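You operate a simulated robot arm through the tools that you are given. There is no shell and no other tool.

You run a simulated robot arm. Do the job below in one go: nothing can be reset, and whatever is moved stays where it is left.

Task
Top up the teal tub to about half, then close it.
Fine: scoop from the pan with the yellow scoop and put the scoop back; under a handful spilt.

It is judged by the outcome, as a careful person would: the job done as asked, and still so three seconds after it is handed in. It fails if anything else is knocked over, pushed out of place, dropped, spilled or broken.

Robot
A 7-joint arm with a fingered hand, fixed in place. Base frame: the origin is at the foot of the arm, x ahead of it, y to its left, z up; the work surface is at about z = 800. Readings come in mm, rad, newtons and seconds.
Its first joint turns from -2.897 to 2.897 rad. Payload 4.7 kg.
Tool frame: the origin (TCP) lies between the finger pads and is the grasp point; the fingertips stand 36 mm ahead of it; z points along the fingers, y is the line along which they close. The gripper opens to 120 mm. The gripper's body begins 42 mm behind the TCP. The gripper is a hand of 5 fingers: y runs from the thumb to the fingers, the wrist lies at [-18, -122, -210] in the tool frame, and closing takes about 1.5 s.
Orientation is told as [roll, pitch, yaw] about the base's x, y, z axes, in that order, counted from this pose: with the fingers straight down and the wrist toward the robot, the tool's x, y and z point along [0, 1, 0], [1, 0, 0] and [0, 0, -1] of the base frame.

Tools
- The arm moves only by the tool servo_tool. Its argument "increments" is a list that holds one entry, the list of rows, each a list of 6 numbers: the shift along the base's x, y, z in mm, then the turn, a rotation vector about the base's x, y, z in rad. In form: [[[x, y, z, rx, ry, rz], ...]]. A call has 1 to 20 rows; each row is the pose to reach, as a shift and turn from the pose commanded when the call began. "jaw" is the finger opening in mm, from 0 to 120, set as the call begins (left out, the last holds). Each row takes 0.2 s and may step no farther than 50 mm and 0.15 rad from the row before; otherwise, or with a gripper value out of range, the whole call is refused. A pose out of reach is approached as far as the arm can. The call stops where the force on the tool passes 40 N (or 10 N more than at its start, if that is more) or the arm is blocked; 0.2 s more then pass. Each finger travels about 45 mm/s and halts on what it meets, pressing with about 33 N; the grip force reading is that of the motor and also rises with nothing between the fingers. The clock runs only during rows and for 0.2 s after the last one: add rows that repeat a pose to give the fingers time. The reply holds the time, the measured pose of the TCP, the force on the tool along the base axes, the opening and the grip force, in the units named above and with some noise, with the torque about the TCP (base axes, N m) and any sound that the robot's microphone picked up.
- Cameras (640 x 400 px; columns grow to the right, rows downward): "scene" is fixed at [399.6, 501.1, 1611.8]; the picture's right is [-0.99, -0.15, 0.00], its down [-0.15, 0.98, -0.10] and it looks along [0.02, -0.10, -0.99] (base axes); focal length 214 px, centre (320, 200). "wrist" rides on the gripper at [73, -91, -143] in the tool frame; the picture's right is [-0.80, 0.28, -0.53], its down [-0.53, -0.73, 0.42] and it looks along [-0.27, 0.62, 0.74] (tool axes); focal length 234 px, centre (320, 200).
- camera(camera): a new picture of that camera. The clock stands still meanwhile.
- finger_targets(index, middle, ring, little, thumb_bend, thumb_turn): sets how far each is bent, from 0 (flat) to 1 (curled in); at 0.3 the hand is open as for a grip, at 0.7 the pads meet at the TCP. One left out holds its place. A second passes; each finger stops where it meets its share of the squeeze, and holds until it gets a number again. A gripper value or a shape takes the hand back. It gives what a move gives, with no picture; readings hold the bend of each and the force on index, middle, ring, little, thumb and palm. thumb_turn goes from beside the hand (0) to across from the fingers (1), as for a grip.
- grasp_type(shape): the hand has 5 fingers and takes this shape, open, in about a second: jaw (thumb against the fingers, like two jaws); tri (thumb and two fingers); tip (a fingertip pinch); poke (one finger out to press); point (the index stretched); flat (the hand flat); cup (the hand cupped); fist (a fist). The gripper value then closes the fingers along that shape, each until it touches; the sizes above hold for jaw. It gives what a move gives, with no picture.
- measure_at(camera, pixels): for up to 12 pixels [column, row] of the newest picture of that camera ("zoom" is the newest enlarged one), the place [x, y, z] in the base frame of the surface seen there, good to about 3 mm. The clock stands still meanwhile.
- close_up(camera, box): a new picture of the part [left, top, right, bottom] of that camera's present view, enlarged. The clock stands still meanwhile.
- sign_off(): hands the job in; it is judged then, once.

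Open the gripper and draw the arm clear of the work before you hand the job in, unless the task says otherwise.

The tools are called after "Call:" by a JSON object that holds its "api" and its "payload". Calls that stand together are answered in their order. servo_tool: Moves the arm, as the interface text tells. Its arguments: {"type":"object","properties":{"increments":{"type":"array"},"jaw":{"type":"number"}},"required":["increments"]} The other tools are called the same way: grasp_type (shape) gives the hand a shape; finger_targets (index, middle, ring, little, thumb_bend, thumb_turn) moves the fingers one by one; camera (camera) takes a picture; measure_at (camera, pixels) gives the place of the surface under pixels of a picture; close_up (camera, box) takes an enlarged picture of a part of a camera's view; sign_off () hands the job in.

At the start:

```text
clock: 0.0
ee_pos: [524.3, 341.0, 1188.1]
tool_rot: [-0.001, 0.002, 0.001]
contact_force: [-0.4, 0.1, 0.8]
ft_torque: [0.04, -0.02, 0.01]
gripper_width: 119.7
gripper_force: 0.0
shape: jaw
bend: [0.3, 0.3, 0.3, 0.3, 0.3, 0.98]
finger forces: [0.0, 0.0, 0.1, 0.0, 0.0, 0.0]
```

scene: 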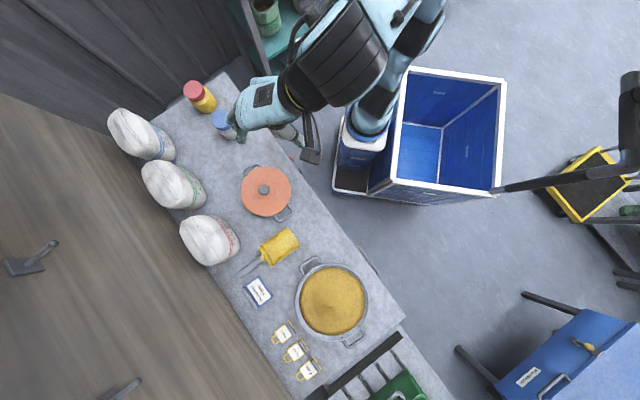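
wrist: 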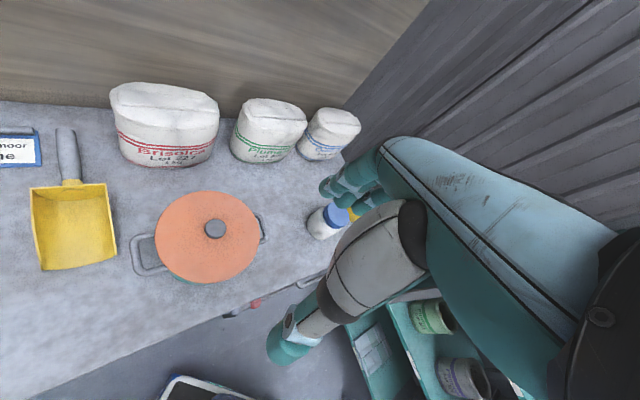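

The scene shows a pan of grain at (332,300), a yellow scoop at (275,247) and an orange-lidded pot at (265,190). I'll zoom in on these to find the teal tub.

Call:
{"api": "close_up", "payload": {"camera": "scene", "box": [170, 140, 410, 390]}}

Call:
{"api": "close_up", "payload": {"camera": "wrist", "box": [0, 80, 380, 320]}}

Call:
{"api": "close_up", "payload": {"camera": "scene", "box": [170, 0, 410, 150]}}

Call:
{"api": "close_up", "payload": {"camera": "scene", "box": [360, 250, 640, 400]}}

```text
1.60 times, centred on (290, 265) of scene
```

zoom: 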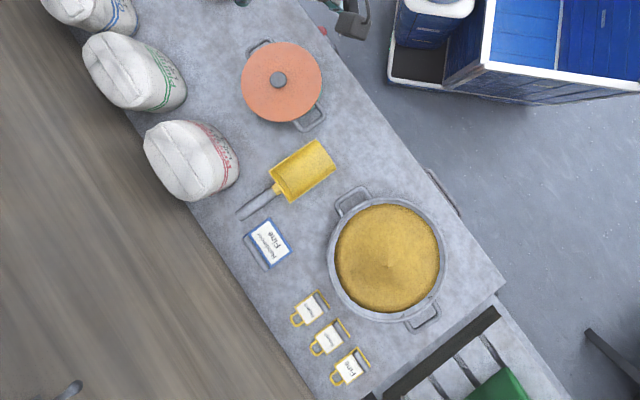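

```text
1.67 times, centred on (190, 200) of wrist
```

zoom: 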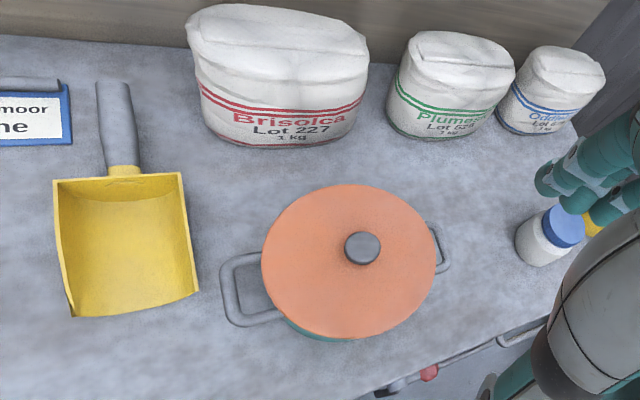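

```text
2.67 times, centred on (290, 75) of scene
```

zoom: 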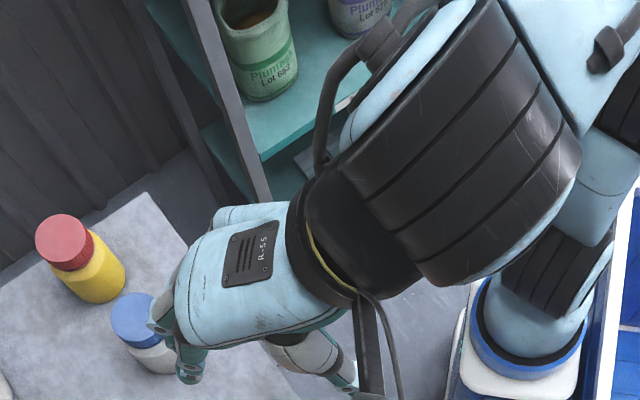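

```text
2.29 times, centred on (500, 325) of scene
```

zoom: 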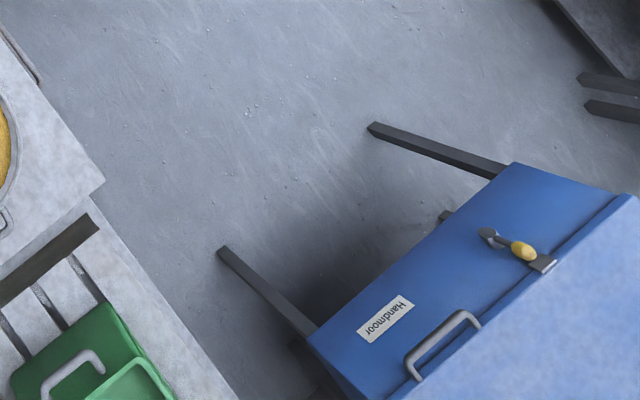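

The tub under the orange lid shows a teal side, so that's my tub. I'll measure the lid, scoop, pan and surrounding things.

Call:
{"api": "camera", "payload": {"camera": "scene"}}

Call:
{"api": "measure_at", "payload": {"camera": "scene", "pixels": [[264, 189], [250, 190], [265, 172], [284, 190], [265, 210], [282, 214], [252, 167], [243, 272], [263, 260], [256, 265], [298, 240], [270, 262]]}}

Call:
{"api": "close_up", "payload": {"camera": "scene", "box": [230, 155, 310, 205]}}

Call:
{"api": "measure_at", "payload": {"camera": "scene", "pixels": [[332, 300], [298, 300], [366, 300], [332, 266], [332, 336], [315, 285], [350, 315], [312, 262], [352, 342], [275, 300], [300, 215], [380, 320]]}}

Call:
{"api": "close_up", "payload": {"camera": "scene", "box": [230, 215, 310, 285]}}

Call:
{"api": "close_up", "payload": {"camera": "scene", "box": [280, 250, 400, 350]}}

```text
taken
```

scene: 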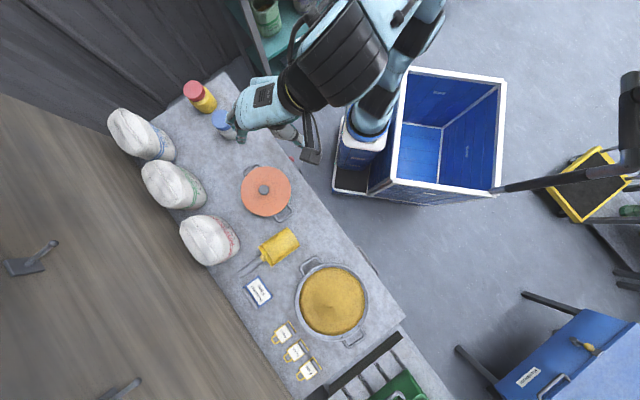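

```text
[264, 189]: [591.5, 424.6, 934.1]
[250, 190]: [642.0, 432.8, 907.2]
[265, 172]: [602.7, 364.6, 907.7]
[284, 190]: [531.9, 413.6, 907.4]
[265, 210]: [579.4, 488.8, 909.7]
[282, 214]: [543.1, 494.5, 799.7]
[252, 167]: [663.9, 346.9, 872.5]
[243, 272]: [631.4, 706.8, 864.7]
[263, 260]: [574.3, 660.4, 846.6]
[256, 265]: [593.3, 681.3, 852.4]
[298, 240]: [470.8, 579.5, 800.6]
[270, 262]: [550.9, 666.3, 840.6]
```

```text
8.00 times, centred on (270, 180) of scene
```

zoom: 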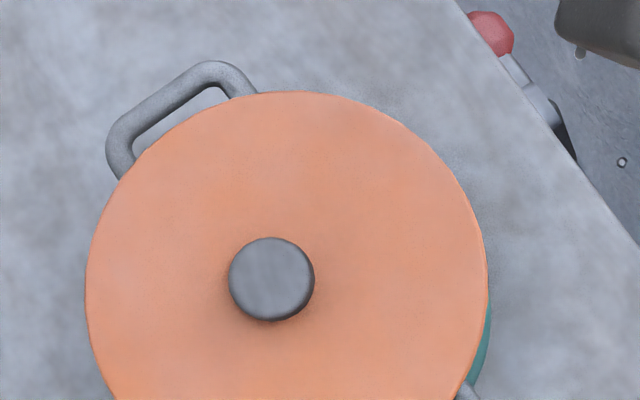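

```text
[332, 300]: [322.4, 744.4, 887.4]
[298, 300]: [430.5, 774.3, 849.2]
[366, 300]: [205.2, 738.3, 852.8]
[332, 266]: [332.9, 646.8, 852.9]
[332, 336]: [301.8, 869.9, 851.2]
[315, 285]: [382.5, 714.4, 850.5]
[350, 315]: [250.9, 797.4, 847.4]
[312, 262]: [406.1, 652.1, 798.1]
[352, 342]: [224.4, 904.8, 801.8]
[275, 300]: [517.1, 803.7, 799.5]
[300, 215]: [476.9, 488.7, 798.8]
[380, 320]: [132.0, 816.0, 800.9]
```

```text
5.71 times, centred on (270, 250) of scene
```

zoom: 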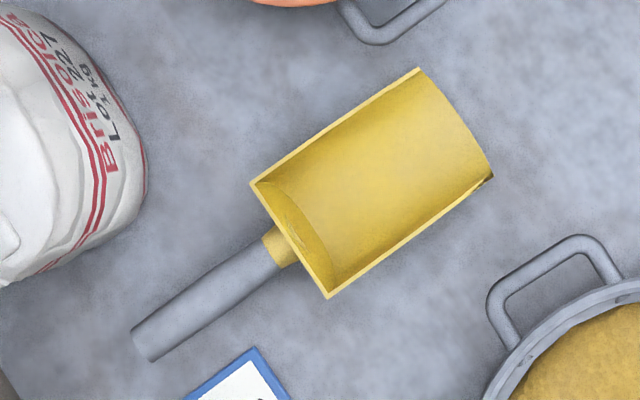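

```text
4.00 times, centred on (340, 300) of scene
```

zoom: 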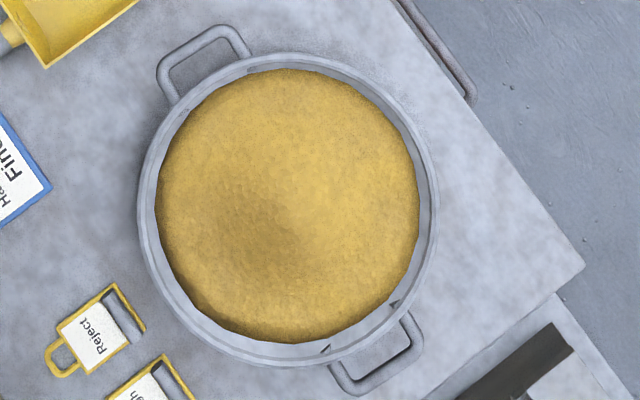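

The tub's lid needs a free place on the table; the gap around (212,157) between bags, blue bottle and tub looks possible. I'll measure obstacles there, and details of the scoop, pan rim and handles.

Call:
{"api": "close_up", "payload": {"camera": "scene", "box": [160, 100, 256, 200]}}

Call:
{"api": "measure_at", "payload": {"camera": "scene", "pixels": [[212, 157], [180, 152], [176, 148], [190, 170], [200, 178], [205, 190], [225, 142], [238, 140], [222, 116], [232, 170], [245, 175], [230, 190]]}}

Call:
{"api": "camera", "payload": {"camera": "wrist"}}

Call:
{"api": "measure_at", "payload": {"camera": "wrist", "pixels": [[325, 237], [310, 225], [325, 160], [300, 165], [240, 150], [255, 160], [290, 190], [265, 230], [163, 165], [210, 150], [280, 260], [345, 225]]}}

Call:
{"api": "close_up", "payload": {"camera": "scene", "box": [230, 215, 310, 285]}}

Call:
{"api": "measure_at", "payload": {"camera": "zoom", "pixels": [[418, 72], [487, 176], [328, 293], [256, 184], [290, 240], [280, 248], [245, 275], [200, 303], [150, 338], [320, 210], [380, 180], [440, 140]]}}

Call:
{"api": "close_up", "payload": {"camera": "scene", "box": [280, 250, 400, 350]}}

Call:
{"api": "measure_at", "payload": {"camera": "zoom", "pixels": [[143, 205], [149, 205], [155, 215], [432, 200], [425, 200], [290, 56], [290, 62], [285, 360], [285, 350], [160, 65], [350, 388], [420, 190]]}}

```text
4.00 times, centred on (208, 150) of scene
```

zoom: 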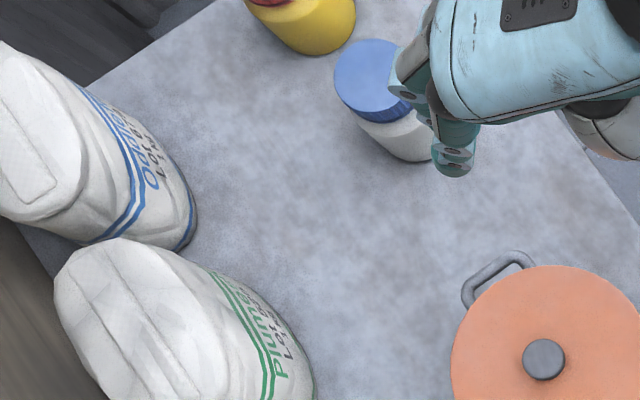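

```text
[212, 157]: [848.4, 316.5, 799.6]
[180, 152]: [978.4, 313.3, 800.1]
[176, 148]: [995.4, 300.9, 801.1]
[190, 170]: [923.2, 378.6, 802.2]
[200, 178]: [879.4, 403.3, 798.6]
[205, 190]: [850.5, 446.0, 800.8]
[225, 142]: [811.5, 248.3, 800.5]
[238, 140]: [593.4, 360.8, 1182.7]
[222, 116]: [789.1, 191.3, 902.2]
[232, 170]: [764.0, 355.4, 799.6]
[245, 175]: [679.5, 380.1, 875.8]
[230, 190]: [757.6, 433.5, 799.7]
```

```text
taken
```

wrist: 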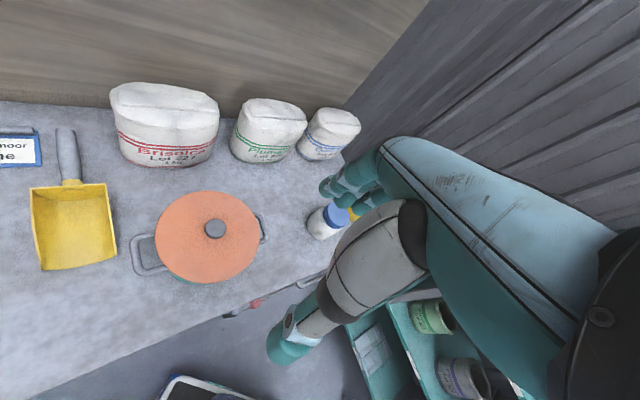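

```text
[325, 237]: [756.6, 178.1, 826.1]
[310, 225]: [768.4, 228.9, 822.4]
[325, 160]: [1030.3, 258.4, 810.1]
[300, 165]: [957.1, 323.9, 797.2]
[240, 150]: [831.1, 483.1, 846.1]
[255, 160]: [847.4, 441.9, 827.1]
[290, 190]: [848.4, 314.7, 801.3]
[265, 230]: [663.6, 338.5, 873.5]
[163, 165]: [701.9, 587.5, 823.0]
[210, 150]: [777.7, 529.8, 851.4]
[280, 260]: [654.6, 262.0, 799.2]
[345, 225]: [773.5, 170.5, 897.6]
```

```text
5.71 times, centred on (270, 250) of scene
```

zoom: 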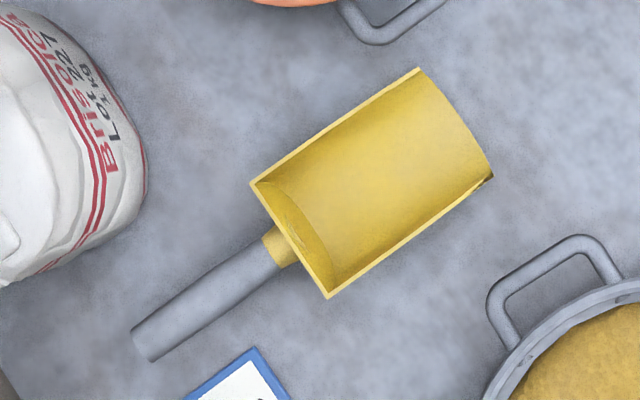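

```text
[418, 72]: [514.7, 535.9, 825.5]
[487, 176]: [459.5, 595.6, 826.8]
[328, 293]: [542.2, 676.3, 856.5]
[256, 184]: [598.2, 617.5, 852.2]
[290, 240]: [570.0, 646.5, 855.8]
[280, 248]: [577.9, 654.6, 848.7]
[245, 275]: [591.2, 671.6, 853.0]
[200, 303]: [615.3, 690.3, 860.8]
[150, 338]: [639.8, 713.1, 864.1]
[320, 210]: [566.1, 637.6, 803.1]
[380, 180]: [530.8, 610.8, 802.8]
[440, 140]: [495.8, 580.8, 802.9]
```

```text
4.00 times, centred on (340, 300) of scene
```

zoom: 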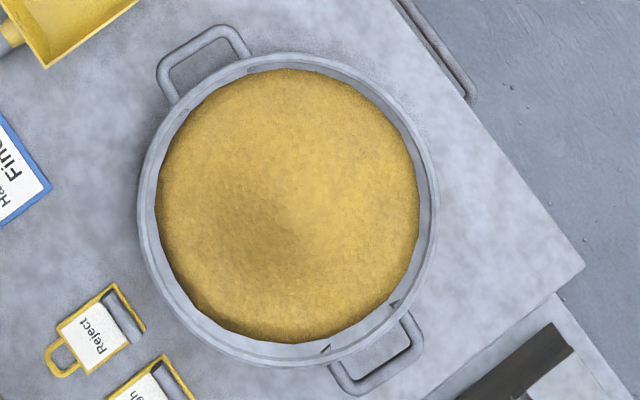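

```text
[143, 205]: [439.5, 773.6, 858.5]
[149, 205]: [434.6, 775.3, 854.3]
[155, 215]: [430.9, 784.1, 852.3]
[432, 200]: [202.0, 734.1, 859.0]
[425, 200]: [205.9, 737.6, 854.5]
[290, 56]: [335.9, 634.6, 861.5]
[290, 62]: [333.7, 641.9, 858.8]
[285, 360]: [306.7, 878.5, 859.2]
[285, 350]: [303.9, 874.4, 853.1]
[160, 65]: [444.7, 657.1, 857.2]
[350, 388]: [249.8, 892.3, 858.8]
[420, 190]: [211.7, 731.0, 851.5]
```

Lid centre is (591,425), top 907, knob top 934; pan centre is about (321,756), rim 860; the scoop handle runs from (575,652) to (643,716) at about z 847. A lid spot near (800,340) is free. I'll move above the knob first.

Call:
{"api": "servo_tool", "payload": {"increments": [[[17, 21, -35, 0, 0, 0], [34, 42, -70, 0, 0, 0], [50, 63, -105, 0, 0, 0], [67, 84, -138, 0, 0, 0], [67, 84, -138, 0, 0, 0]]], "jaw": 100}}

Call:
{"api": "camera", "payload": {"camera": "scene"}}

Call:
{"api": "camera", "payload": {"camera": "wrist"}}

```text
clock: 1.2
ee_pos: [593.9, 425.7, 1048.2]
tool_rot: [-0.001, 0.001, -0.001]
contact_force: [0.0, 0.3, -0.1]
ft_torque: [-0.01, 0.07, -0.01]
gripper_width: 100.3
gripper_force: 0.1
shape: jaw
bend: [0.26, 0.33, 0.32, 0.32, 0.49, 0.99]
finger forces: [0.1, 0.0, 0.1, 0.0, 0.0, 0.0]
```

```text
taken
```

scene: 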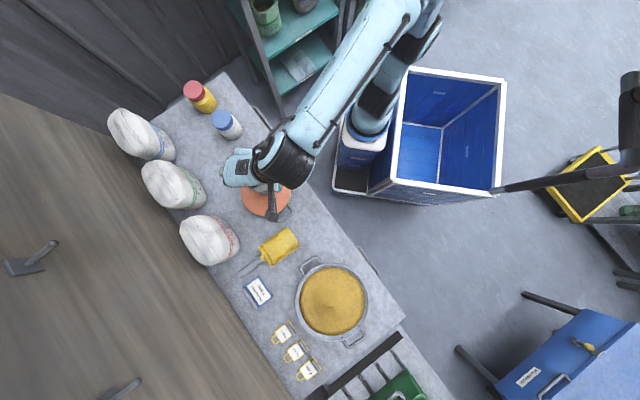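

```text
taken
```

wrist: 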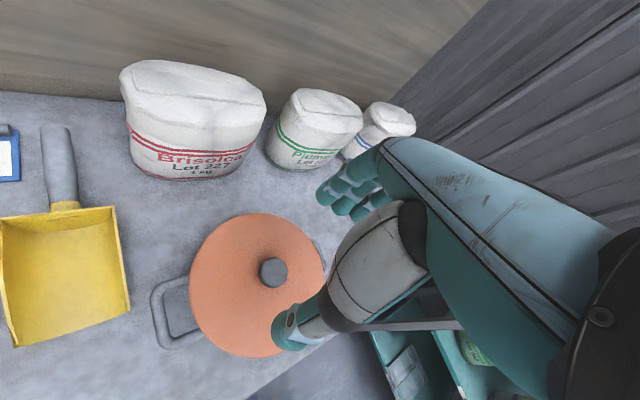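

The hand hangs above the knob with thumb and fingers on either side. Descending so the fingertips straddle the knob just above the lid (TCP z≈949).

Call:
{"api": "servo_tool", "payload": {"increments": [[[-2, -1, -30, 0, 0, 0], [-2, -1, -60, 0, 0, 0], [-2, -1, -80, 0, 0, 0], [-2, -1, -92, 0, 0, 0], [-2, -1, -99, 0, 0, 0], [-2, -1, -99, 0, 0, 0]]]}}

Call:
{"api": "camera", "payload": {"camera": "wrist"}}

```text
clock: 2.6
ee_pos: [589.1, 424.0, 949.1]
tool_rot: [0.002, -0.001, -0.001]
contact_force: [-0.2, -0.3, -0.5]
ft_torque: [0.0, -0.01, 0.0]
gripper_width: 100.0
gripper_force: 0.0
shape: jaw
bend: [0.26, 0.33, 0.32, 0.32, 0.49, 0.99]
finger forces: [0.0, 0.0, 0.1, 0.1, 0.0, 0.0]
```

```text
taken
```

wrist: 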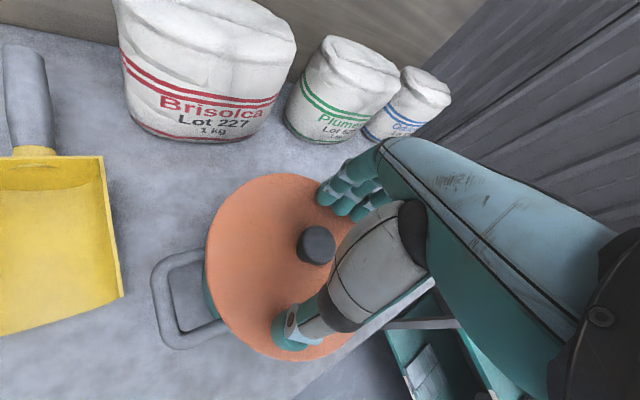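

The knob top at (317,243) matches where the TCP projects. Closing the fingers on it.

Call:
{"api": "servo_tool", "payload": {"increments": [[[0, 0, 0, 0, 0, 0], [0, 0, 0, 0, 0, 0], [0, 0, 0, 0, 0, 0], [0, 0, 0, 0, 0, 0], [0, 0, 0, 0, 0, 0], [0, 0, 0, 0, 0, 0], [0, 0, 0, 0, 0, 0], [0, 0, 0, 0, 0, 0], [0, 0, 0, 0, 0, 0]]], "jaw": 10}}

Call:
{"api": "camera", "payload": {"camera": "wrist"}}

```text
clock: 4.6
ee_pos: [588.7, 424.5, 948.8]
tool_rot: [0.001, 0.0, 0.0]
contact_force: [0.1, 0.5, -1.2]
ft_torque: [-0.03, 0.04, -0.01]
gripper_width: 24.9
gripper_force: 32.8
shape: jaw
bend: [0.73, 0.59, 0.63, 0.6, 0.75, 1.0]
finger forces: [16.5, 8.1, 0.0, 0.0, 28.0, 0.0]
heard: snap
```

```text
taken
```

wrist: 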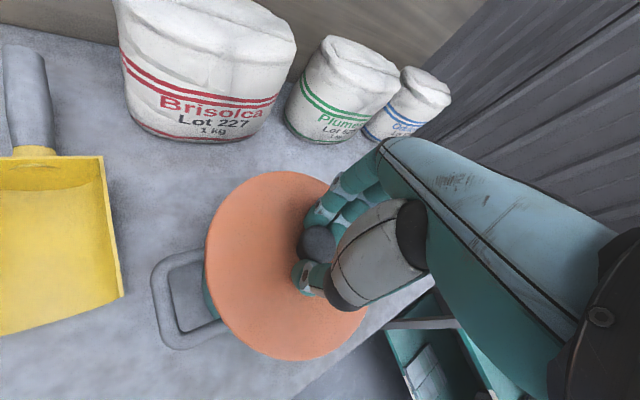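

Grip is firm on the knob and a snap was heard, maybe the lid coming unlatched. I'll lift slowly a little and watch the force.

Call:
{"api": "servo_tool", "payload": {"increments": [[[0, 0, 5, 0, 0, 0], [0, 0, 10, 0, 0, 0], [0, 0, 18, 0, 0, 0], [0, 0, 30, 0, 0, 0], [0, 0, 30, 0, 0, 0]]]}}

Call:
{"api": "camera", "payload": {"camera": "wrist"}}

Call:
{"api": "camera", "payload": {"camera": "scene"}}

```text
clock: 5.8
ee_pos: [590.5, 424.2, 980.6]
tool_rot: [0.001, 0.001, 0.0]
contact_force: [-0.2, -1.1, -0.9]
ft_torque: [-0.01, 0.03, -0.01]
gripper_width: 24.6
gripper_force: 33.1
shape: jaw
bend: [0.73, 0.59, 0.63, 0.6, 0.75, 1.0]
finger forces: [15.8, 8.3, 0.0, 0.1, 27.9, 0.0]
```

```text
taken
```

wrist: 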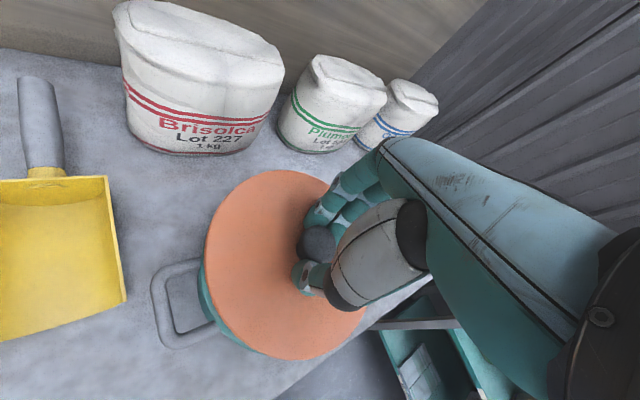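

```text
taken
```

scene: 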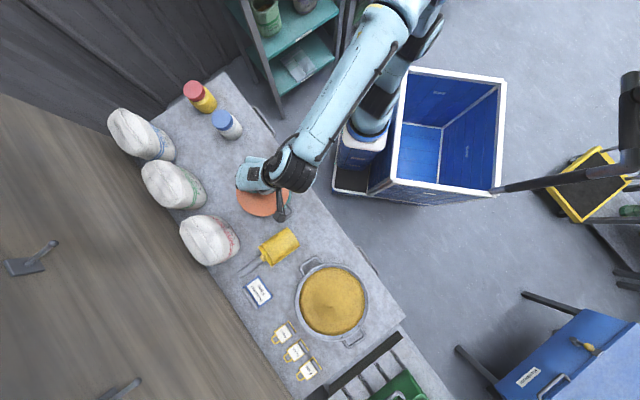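

The lid is free and the tub stayed. Lift higher and carry it over to (800,340), above the free spot.

Call:
{"api": "servo_tool", "payload": {"increments": [[[0, 0, 30, 0, 0, 0], [0, 0, 60, 0, 0, 0], [20, -8, 85, 0, 0, 0], [60, -24, 85, 0, 0, 0], [100, -40, 85, 0, 0, 0], [140, -56, 85, 0, 0, 0], [180, -72, 85, 0, 0, 0], [211, -84, 85, 0, 0, 0], [211, -84, 85, 0, 0, 0]]]}}

Call:
{"api": "camera", "payload": {"camera": "wrist"}}

Call:
{"api": "camera", "payload": {"camera": "scene"}}

Call:
{"api": "close_up", "payload": {"camera": "scene", "box": [160, 100, 320, 230]}}

```text
clock: 7.8
ee_pos: [800.1, 341.5, 1067.7]
tool_rot: [-0.001, 0.0, 0.0]
contact_force: [-0.1, -0.5, 0.2]
ft_torque: [-0.01, 0.0, 0.02]
gripper_width: 24.8
gripper_force: 33.3
shape: jaw
bend: [0.73, 0.59, 0.63, 0.6, 0.75, 1.0]
finger forces: [16.0, 8.1, 0.0, 0.0, 28.0, 0.1]
```

```text
taken
```

wrist: 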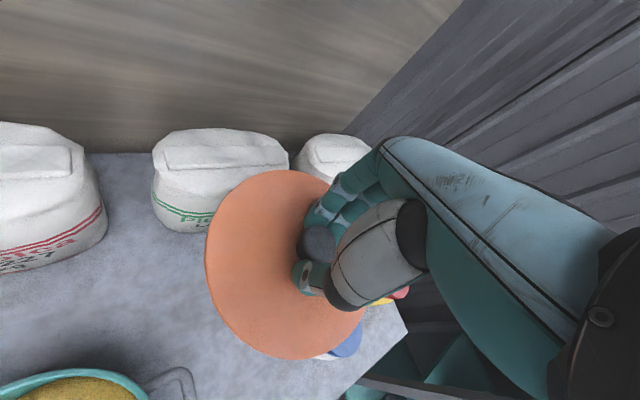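

```text
taken
```

scene: 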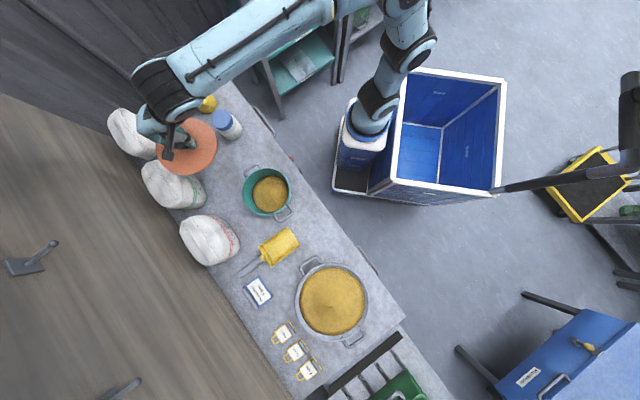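

```text
3.08 times, centred on (240, 165) of scene
```

zoom: 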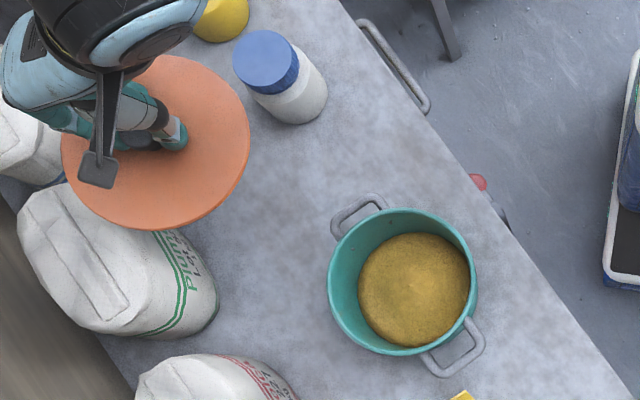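

The tub now shows contents at (268,192). Before lowering the lid I check clearance to the Plumex bag, and measure tub rim and fill level.

Call:
{"api": "measure_at", "payload": {"camera": "zoom", "pixels": [[150, 240], [180, 250], [200, 270], [215, 300], [120, 225], [265, 60], [290, 90], [305, 118], [325, 100], [240, 200], [60, 210], [100, 240]]}}

Call:
{"api": "measure_at", "payload": {"camera": "zoom", "pixels": [[415, 288], [370, 290], [460, 290], [415, 240], [415, 335], [331, 285], [475, 285], [400, 212], [405, 352], [380, 230], [352, 215], [455, 360]]}}

```text
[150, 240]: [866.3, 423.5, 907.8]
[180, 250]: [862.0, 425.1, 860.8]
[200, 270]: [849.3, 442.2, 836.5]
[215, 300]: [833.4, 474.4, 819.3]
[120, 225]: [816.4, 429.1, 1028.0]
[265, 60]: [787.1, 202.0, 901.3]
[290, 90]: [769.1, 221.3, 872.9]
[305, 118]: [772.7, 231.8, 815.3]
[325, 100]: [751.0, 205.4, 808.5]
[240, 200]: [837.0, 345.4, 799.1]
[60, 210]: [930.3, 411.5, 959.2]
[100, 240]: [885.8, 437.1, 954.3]
```

```text
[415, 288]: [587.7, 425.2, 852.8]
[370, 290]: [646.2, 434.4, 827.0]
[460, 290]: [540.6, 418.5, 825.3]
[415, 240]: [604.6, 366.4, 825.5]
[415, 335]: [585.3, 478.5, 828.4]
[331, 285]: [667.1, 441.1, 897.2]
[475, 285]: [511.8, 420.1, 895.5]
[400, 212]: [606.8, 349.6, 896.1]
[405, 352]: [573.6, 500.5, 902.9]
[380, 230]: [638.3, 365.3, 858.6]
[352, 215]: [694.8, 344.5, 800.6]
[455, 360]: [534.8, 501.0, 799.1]
```

Clearances are over 20 mm around the spot; tub rim is z≈898, contents 826 at the edge and 853 at the peak (roughly a third full). Lowering the lid to z≈880 first.

Call:
{"api": "servo_tool", "payload": {"increments": [[[0, 0, -40, 0, 0, 0], [0, 0, -80, 0, 0, 0], [0, 0, -120, 0, 0, 0], [0, 0, -150, 0, 0, 0], [0, 0, -175, 0, 0, 0], [0, 0, -188, 0, 0, 0], [0, 0, -188, 0, 0, 0]]]}}

Call:
{"api": "close_up", "payload": {"camera": "scene", "box": [160, 100, 320, 230]}}

Call:
{"api": "camera", "payload": {"camera": "wrist"}}

```text
clock: 9.4
ee_pos: [800.4, 339.7, 878.4]
tool_rot: [-0.001, 0.001, -0.002]
contact_force: [-0.7, 0.0, -0.8]
ft_torque: [0.01, -0.01, 0.01]
gripper_width: 24.9
gripper_force: 33.0
shape: jaw
bend: [0.73, 0.59, 0.63, 0.6, 0.75, 1.0]
finger forces: [15.7, 8.0, 0.0, 0.0, 27.7, 0.0]
```

```text
3.08 times, centred on (240, 165) of scene
```

zoom: 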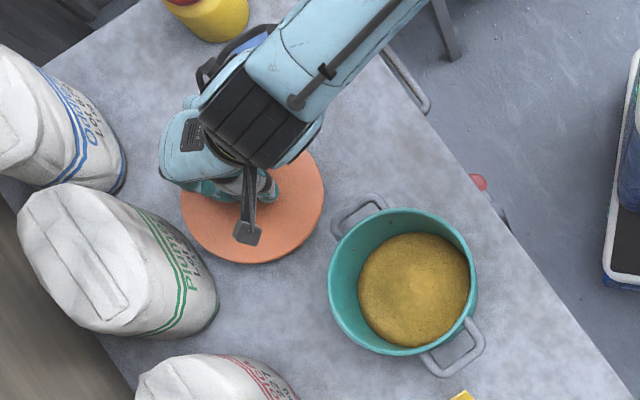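

```text
taken
```

wrist: 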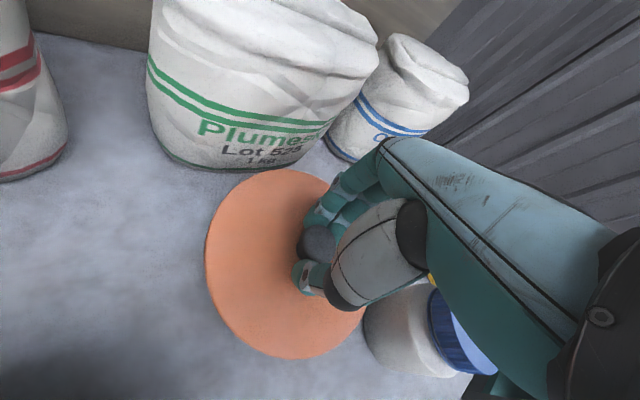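

The lid clears bag and bottle. Lowering in small steps until it meets the table.

Call:
{"api": "servo_tool", "payload": {"increments": [[[0, 0, -4, 0, 0, 0], [0, 0, -8, 0, 0, 0], [0, 0, -11, 0, 0, 0], [0, 0, -14, 0, 0, 0], [0, 0, -16, 0, 0, 0], [0, 0, -16, 0, 0, 0]]]}}

```text
clock: 10.8
ee_pos: [800.6, 341.3, 860.8]
tool_rot: [0.003, 0.002, 0.0]
contact_force: [0.5, -0.2, -0.4]
ft_torque: [0.0, 0.03, -0.02]
gripper_width: 24.9
gripper_force: 32.6
shape: jaw
bend: [0.73, 0.59, 0.63, 0.6, 0.75, 1.0]
finger forces: [15.7, 8.1, 0.1, 0.0, 27.6, 0.0]
```

No contact yet; continuing down in finer steps.

Call:
{"api": "servo_tool", "payload": {"increments": [[[0, 0, -2, 0, 0, 0], [0, 0, -4, 0, 0, 0], [0, 0, -6, 0, 0, 0], [0, 0, -8, 0, 0, 0], [0, 0, -8, 0, 0, 0]]]}}

Call:
{"api": "close_up", "payload": {"camera": "scene", "box": [160, 100, 320, 230]}}

Call:
{"api": "measure_at", "payload": {"camera": "zoom", "pixels": [[230, 255], [260, 235], [300, 190], [190, 240], [250, 265]]}}

```text
clock: 12.0
ee_pos: [802.3, 338.6, 855.6]
tool_rot: [0.002, 0.001, 0.001]
contact_force: [0.2, 0.7, 0.8]
ft_torque: [-0.01, 0.12, -0.02]
gripper_width: 25.0
gripper_force: 33.0
shape: jaw
bend: [0.73, 0.59, 0.63, 0.6, 0.75, 1.0]
finger forces: [17.6, 7.9, 0.0, 0.0, 28.6, 0.1]
```

```text
3.08 times, centred on (240, 165) of scene
```

zoom: 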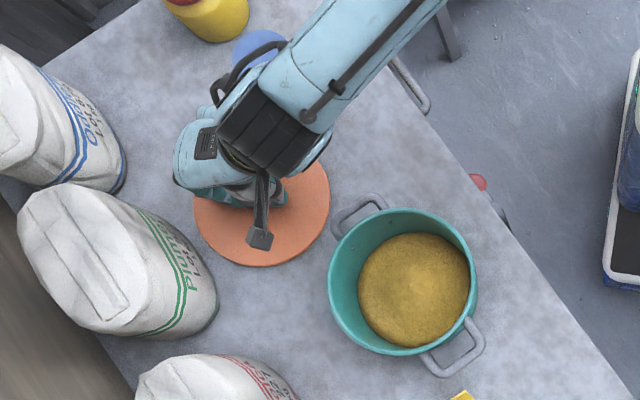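

```text
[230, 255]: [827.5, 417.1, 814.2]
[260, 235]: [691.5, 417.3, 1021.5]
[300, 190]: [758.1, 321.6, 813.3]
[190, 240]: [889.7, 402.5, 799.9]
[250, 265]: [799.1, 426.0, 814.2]
```

Lid top is at z≈813.5 and forces are small. Two more millimetres at a time to confirm contact.

Call:
{"api": "servo_tool", "payload": {"increments": [[[0, 0, -1.5, 0, 0, 0], [0, 0, -3, 0, 0, 0], [0, 0, -4.5, 0, 0, 0], [0, 0, -4.5, 0, 0, 0]]]}}

```text
clock: 13.0
ee_pos: [802.1, 339.5, 849.5]
tool_rot: [0.002, -0.001, -0.001]
contact_force: [-2.2, -0.9, 9.4]
ft_torque: [0.03, 0.07, -0.03]
gripper_width: 25.9
gripper_force: 33.2
shape: jaw
bend: [0.73, 0.59, 0.63, 0.6, 0.76, 1.0]
finger forces: [15.4, 6.6, 0.0, 0.0, 26.7, 0.1]
```

Contact: 9.4 N upward, so the lid sits on the table. Relax slightly and open the fingers.

Call:
{"api": "servo_tool", "payload": {"increments": [[[0, 0, 2, 0, 0, 0], [0, 0, 2, 0, 0, 0], [0, 0, 2, 0, 0, 0], [0, 0, 2, 0, 0, 0], [0, 0, 2, 0, 0, 0], [0, 0, 2, 0, 0, 0], [0, 0, 2, 0, 0, 0], [0, 0, 2, 0, 0, 0], [0, 0, 2, 0, 0, 0]]], "jaw": 100}}

Call:
{"api": "camera", "payload": {"camera": "wrist"}}

```text
clock: 15.0
ee_pos: [801.1, 339.9, 850.1]
tool_rot: [0.002, 0.0, -0.001]
contact_force: [0.6, 0.3, -1.4]
ft_torque: [0.02, 0.01, 0.01]
gripper_width: 99.5
gripper_force: 0.0
shape: jaw
bend: [0.26, 0.34, 0.32, 0.32, 0.49, 0.99]
finger forces: [0.0, 0.0, 0.1, 0.0, 0.0, 0.0]
```

```text
taken
```

wrist: 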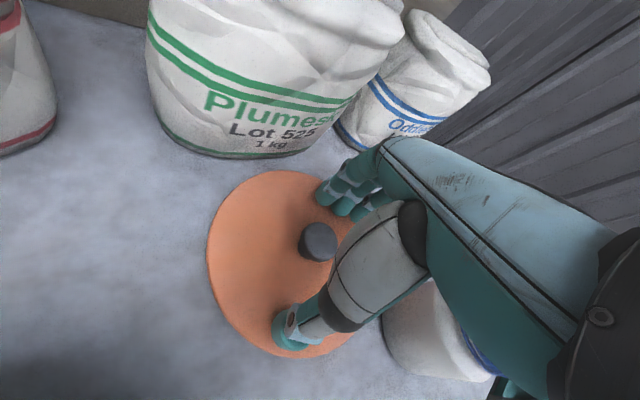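

The lid rests flat and is released. Going straight up clear of everything.

Call:
{"api": "servo_tool", "payload": {"increments": [[[0, 0, 40, 0, 0, 0], [0, 0, 85, 0, 0, 0], [0, 0, 130, 0, 0, 0], [0, 0, 175, 0, 0, 0], [0, 0, 220, 0, 0, 0], [0, 0, 260, 0, 0, 0], [0, 0, 260, 0, 0, 0]]]}}

Call:
{"api": "close_up", "payload": {"camera": "scene", "box": [230, 240, 330, 320]}}

Call:
{"api": "measure_at", "payload": {"camera": "zoom", "pixels": [[85, 265], [130, 215], [190, 310], [220, 275], [130, 285], [85, 140], [140, 105], [60, 165]]}}

```text
clock: 16.6
ee_pos: [800.8, 337.3, 1111.8]
tool_rot: [0.002, 0.001, 0.0]
contact_force: [-0.2, 0.9, 0.5]
ft_torque: [-0.03, -0.01, -0.04]
gripper_width: 99.5
gripper_force: 0.0
shape: jaw
bend: [0.26, 0.34, 0.32, 0.32, 0.49, 0.99]
finger forces: [0.0, 0.0, 0.0, 0.0, 0.0, 0.1]
```

```text
5.00 times, centred on (280, 280) of scene
```

zoom: 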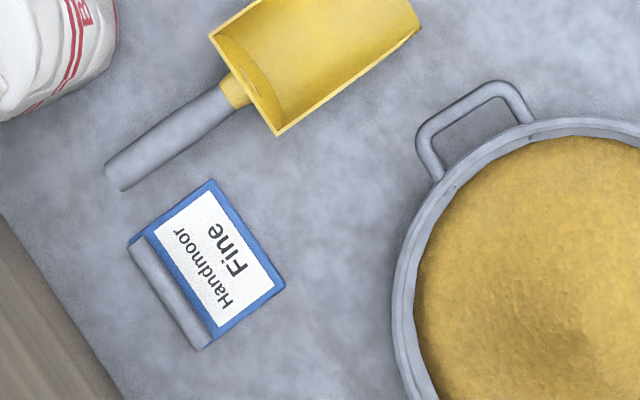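

```text
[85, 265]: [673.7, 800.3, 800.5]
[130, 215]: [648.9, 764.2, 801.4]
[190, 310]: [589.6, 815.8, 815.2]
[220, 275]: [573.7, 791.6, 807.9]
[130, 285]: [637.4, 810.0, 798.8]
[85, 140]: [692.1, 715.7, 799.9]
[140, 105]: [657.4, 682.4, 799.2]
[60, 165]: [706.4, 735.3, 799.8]
```

The label stand is low (≤815) but near the handle, so I'll grip close to the tray with a modest opening. Moving over the handle at height while yawing about 134° so the tool x-axis lies along the handle toward the mouth.

Call:
{"api": "servo_tool", "payload": {"increments": [[[-11.6, 19.9, 0, 0, 0, 0.1376], [-23.2, 39.8, 0, 0, 0, 0.2752], [-34.8, 59.6, 0, 0, 0, 0.4128], [-46.4, 79.5, 0, 0, 0, 0.5504], [-57.9, 99.4, 0, 0, 0, 0.688], [-69.5, 119.3, 0, 0, 0, 0.8256], [-81.1, 139.2, 0, 0, 0, 0.9632], [-92.7, 159.1, 0, 0, 0, 1.1008], [-104.3, 178.9, 0, 0, 0, 1.2384], [-115.9, 198.8, 0, 0, 0, 1.376], [-127.5, 218.7, 0, 0, 0, 1.5136], [-139.1, 238.6, 0, 0, 0, 1.6512], [-150.6, 258.5, 0, 0, 0, 1.7888], [-162.2, 278.4, 0, 0, 0, 1.9264], [-173.8, 298.2, 0, 0, 0, 2.064], [-185.4, 318.1, 0, 0, 0, 2.2016], [-197, 338, 0, 0, 0, 2.339], [-197, 338, 0, 0, 0, 2.339]]], "jaw": 60}}

Call:
{"api": "camera", "payload": {"camera": "wrist"}}

Call:
{"api": "camera", "payload": {"camera": "scene"}}

```text
clock: 20.4
ee_pos: [605.5, 680.0, 1109.2]
tool_rot: [0.001, 0.0, 2.34]
contact_force: [1.0, -0.4, 0.2]
ft_torque: [-0.03, -0.01, -0.01]
gripper_width: 60.2
gripper_force: 0.0
shape: jaw
bend: [0.74, 0.45, 0.42, 0.4, 0.7, 1.0]
finger forces: [0.0, 0.0, 0.0, 0.1, 0.0, 0.1]
```

```text
taken
```

wrist: 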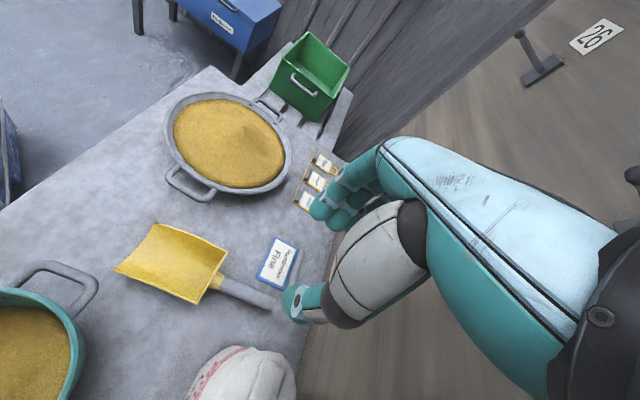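

```text
taken
```

scene: 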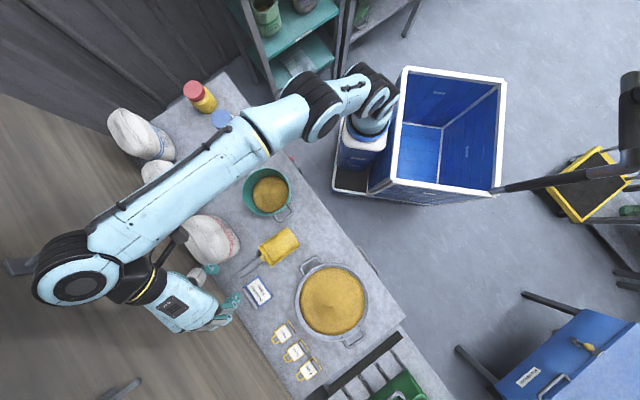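

Yaw reached. The wrist will come down near the Brisolca bag at (210,240), so I'll measure that bag's outline before descending.

Call:
{"api": "close_up", "payload": {"camera": "scene", "box": [150, 190, 310, 290]}}

Call:
{"api": "measure_at", "payload": {"camera": "zoom", "pixels": [[355, 190], [345, 160], [320, 130], [290, 110], [250, 110], [200, 105], [240, 150], [260, 200], [300, 200], [330, 230], [345, 240], [180, 140]]}}

Call:
{"api": "measure_at", "payload": {"camera": "wrist", "pixels": [[280, 365], [290, 370], [240, 360], [225, 355], [200, 395], [250, 390], [245, 285], [220, 280], [262, 300], [278, 260]]}}

```text
4.00 times, centred on (230, 240) of scene
```

zoom: 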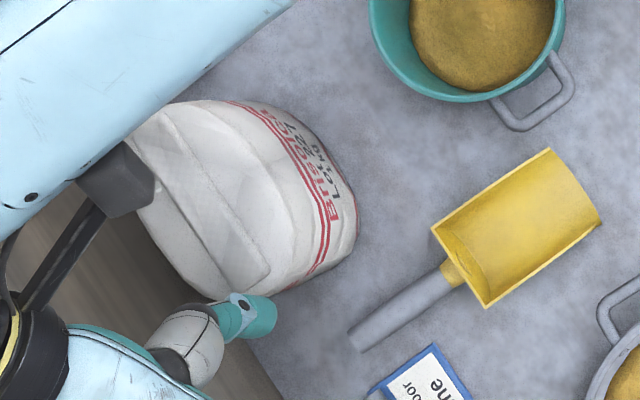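

```text
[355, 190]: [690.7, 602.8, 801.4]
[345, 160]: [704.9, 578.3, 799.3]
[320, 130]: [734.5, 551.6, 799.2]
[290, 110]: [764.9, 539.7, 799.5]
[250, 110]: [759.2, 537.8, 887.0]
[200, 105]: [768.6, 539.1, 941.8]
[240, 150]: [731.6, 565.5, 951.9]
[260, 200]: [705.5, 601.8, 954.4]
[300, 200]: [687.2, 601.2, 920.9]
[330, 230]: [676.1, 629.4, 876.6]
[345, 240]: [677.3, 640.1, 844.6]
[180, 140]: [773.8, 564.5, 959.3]
```

```text
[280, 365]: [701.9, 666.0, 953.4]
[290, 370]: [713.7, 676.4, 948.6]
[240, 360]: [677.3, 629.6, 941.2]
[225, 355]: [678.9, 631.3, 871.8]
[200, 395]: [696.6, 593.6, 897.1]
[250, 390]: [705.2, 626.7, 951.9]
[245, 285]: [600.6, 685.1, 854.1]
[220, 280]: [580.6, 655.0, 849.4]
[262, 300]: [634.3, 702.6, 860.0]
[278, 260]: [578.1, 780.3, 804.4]
```

The bag's near edge is at x≈677, y≈630 and its top is z≈955, which a vertical approach would nearly brush. I'll roll the hand about 0.29 rad around the handle axis so the wrist comes over the handle, pitch 0.1 to match the handle slope, and descend to a pre-grasp 100 mm above.

Call:
{"api": "servo_tool", "payload": {"increments": [[[-5, 2, -26, -0.023, -0.0456, 0], [-9, 5, -52, -0.0463, -0.0912, 0], [-14, 7, -78, -0.0695, -0.1368, 0], [-19, 9, -104, -0.0927, -0.1823, 0], [-24, 12, -130, -0.1158, -0.2279, 0], [-28, 14, -156, -0.139, -0.2735, 0], [-28, 14, -156, -0.139, -0.2735, 0]]], "jaw": 60}}

Call:
{"api": "camera", "payload": {"camera": "wrist"}}

Call:
{"api": "close_up", "payload": {"camera": "scene", "box": [150, 190, 310, 290]}}

```text
clock: 22.0
ee_pos: [576.6, 693.0, 954.4]
tool_rot: [-0.105, 0.29, 2.321]
contact_force: [0.0, 0.1, 0.4]
ft_torque: [0.0, 0.02, -0.01]
gripper_width: 60.1
gripper_force: 0.1
shape: jaw
bend: [0.74, 0.45, 0.42, 0.4, 0.7, 1.0]
finger forces: [0.0, 0.0, 0.1, 0.1, 0.0, 0.1]
```

```text
taken
```

wrist: 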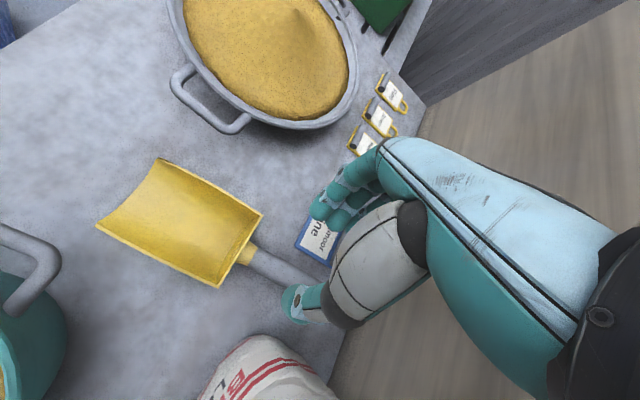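

```text
4.00 times, centred on (230, 240) of scene
```

zoom: 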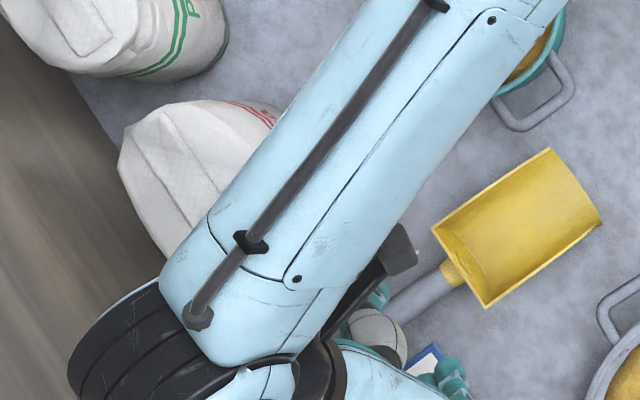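

The forearm crosses over the bag in view; I'll measure its height to make sure descending another 100 mm is safe.

Call:
{"api": "measure_at", "payload": {"camera": "zoom", "pixels": [[330, 170], [270, 260], [220, 310], [130, 330], [260, 380], [250, 150], [385, 380], [400, 250], [380, 330]]}}

Call:
{"api": "measure_at", "payload": {"camera": "wrist", "pixels": [[272, 266], [300, 285], [248, 252], [250, 345], [285, 370], [310, 240]]}}

```text
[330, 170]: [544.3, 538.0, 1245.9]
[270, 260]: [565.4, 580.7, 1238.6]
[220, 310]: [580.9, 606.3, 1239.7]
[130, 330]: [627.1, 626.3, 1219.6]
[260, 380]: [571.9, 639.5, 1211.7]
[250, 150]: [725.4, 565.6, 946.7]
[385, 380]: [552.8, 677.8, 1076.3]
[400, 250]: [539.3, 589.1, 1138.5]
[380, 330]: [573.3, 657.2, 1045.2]
```

```text
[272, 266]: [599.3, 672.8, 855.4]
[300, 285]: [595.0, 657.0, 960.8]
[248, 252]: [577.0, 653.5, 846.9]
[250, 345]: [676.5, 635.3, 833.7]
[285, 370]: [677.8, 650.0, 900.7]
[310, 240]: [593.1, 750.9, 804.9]
```

The forearm bottom stays well above the bag. Advancing along the tool axis toward the handle, stopping about 25 mm short.

Call:
{"api": "servo_tool", "payload": {"increments": [[[7, -4, -25, 0, 0, 0], [14, -7, -50, 0, 0, 0], [20, -10, -72, 0, 0, 0], [20, -10, -72, 0, 0, 0]]]}}

Call:
{"api": "camera", "payload": {"camera": "wrist"}}

Call:
{"api": "close_up", "payload": {"camera": "wrist", "box": [220, 160, 420, 360]}}

```text
clock: 23.0
ee_pos: [598.0, 683.7, 878.2]
tool_rot: [-0.103, 0.289, 2.323]
contact_force: [-0.8, -0.1, 0.1]
ft_torque: [-0.02, 0.02, 0.0]
gripper_width: 60.6
gripper_force: 0.0
shape: jaw
bend: [0.74, 0.45, 0.42, 0.4, 0.7, 1.0]
finger forces: [0.1, 0.0, 0.0, 0.1, 0.0, 0.0]
```

```text
taken
```

wrist: 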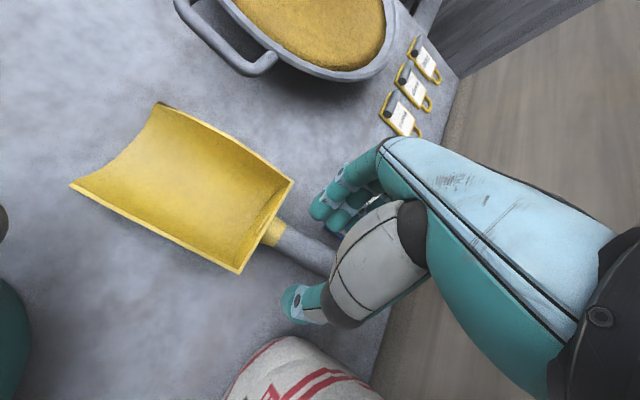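

```text
2.00 times, centred on (320, 260) of wrist
```

zoom: 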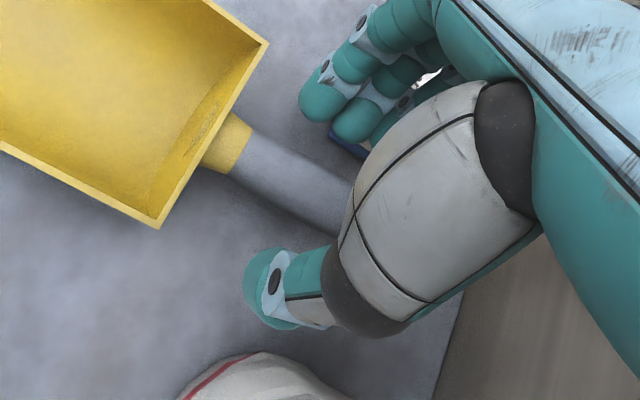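

The handle lies centrally between thumb and fingers, and the label is behind the fingers. Advancing the last 24 mm.

Call:
{"api": "servo_tool", "payload": {"increments": [[[2, -1, -8, 0, 0, 0], [4, -2, -16, 0, 0, 0], [6, -3, -24, 0, 0, 0], [6, -3, -24, 0, 0, 0]]]}}

Call:
{"api": "close_up", "payload": {"camera": "wrist", "box": [220, 160, 420, 360]}}

```text
clock: 24.0
ee_pos: [604.7, 681.1, 857.9]
tool_rot: [-0.103, 0.289, 2.324]
contact_force: [-0.1, 0.1, 0.0]
ft_torque: [0.01, 0.0, 0.02]
gripper_width: 60.6
gripper_force: 0.1
shape: jaw
bend: [0.74, 0.45, 0.42, 0.4, 0.7, 1.0]
finger forces: [0.1, 0.1, 0.0, 0.0, 0.0, 0.0]
```

```text
2.00 times, centred on (320, 260) of wrist
```

zoom: 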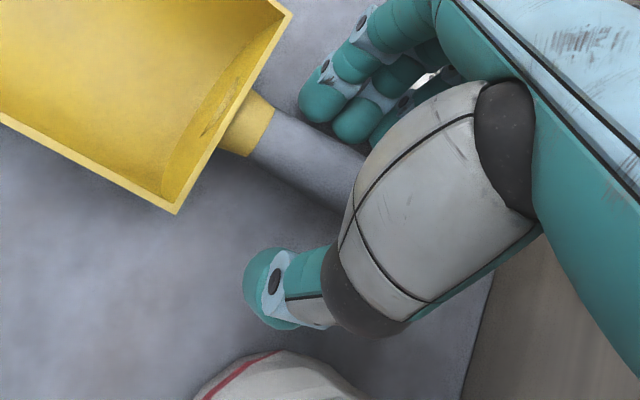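

Handle is well within the grasp. Nudging 5 mm further and closing.

Call:
{"api": "servo_tool", "payload": {"increments": [[[1.4, -0.7, -5, 0, 0, 0], [1.4, -0.7, -5, 0, 0, 0], [1.4, -0.7, -5, 0, 0, 0], [1.4, -0.7, -5, 0, 0, 0], [1.4, -0.7, -5, 0, 0, 0], [1.4, -0.7, -5, 0, 0, 0], [1.4, -0.7, -5, 0, 0, 0], [1.4, -0.7, -5, 0, 0, 0]]], "jaw": 5}}

Call:
{"api": "close_up", "payload": {"camera": "wrist", "box": [120, 100, 440, 380]}}

Call:
{"api": "close_up", "payload": {"camera": "scene", "box": [150, 190, 310, 290]}}

Call:
{"api": "measure_at", "payload": {"camera": "zoom", "pixels": [[545, 153], [597, 222], [488, 300], [436, 228]]}}

```text
clock: 25.8
ee_pos: [604.7, 679.8, 852.6]
tool_rot: [-0.104, 0.288, 2.323]
contact_force: [0.2, -0.5, -0.4]
ft_torque: [0.04, 0.04, 0.05]
gripper_width: 14.5
gripper_force: 32.8
shape: jaw
bend: [0.73, 0.71, 0.7, 0.65, 0.78, 1.0]
finger forces: [12.9, 3.8, 1.5, 1.5, 22.1, 0.1]
```

```text
1.43 times, centred on (280, 240) of wrist
```

zoom: 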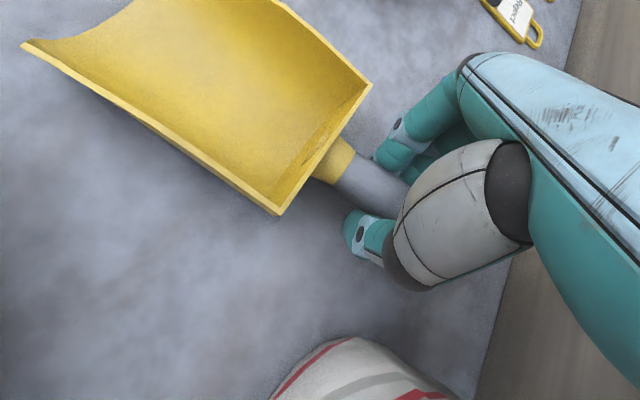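

```text
4.00 times, centred on (230, 240) of scene
```

zoom: 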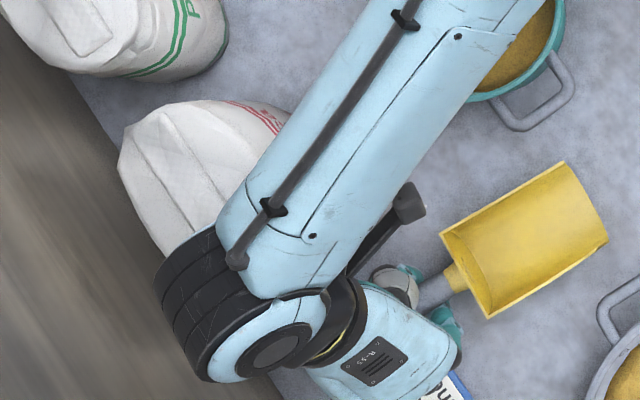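

```text
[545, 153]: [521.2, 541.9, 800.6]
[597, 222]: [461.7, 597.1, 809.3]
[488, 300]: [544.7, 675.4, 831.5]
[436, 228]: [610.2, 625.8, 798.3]
```

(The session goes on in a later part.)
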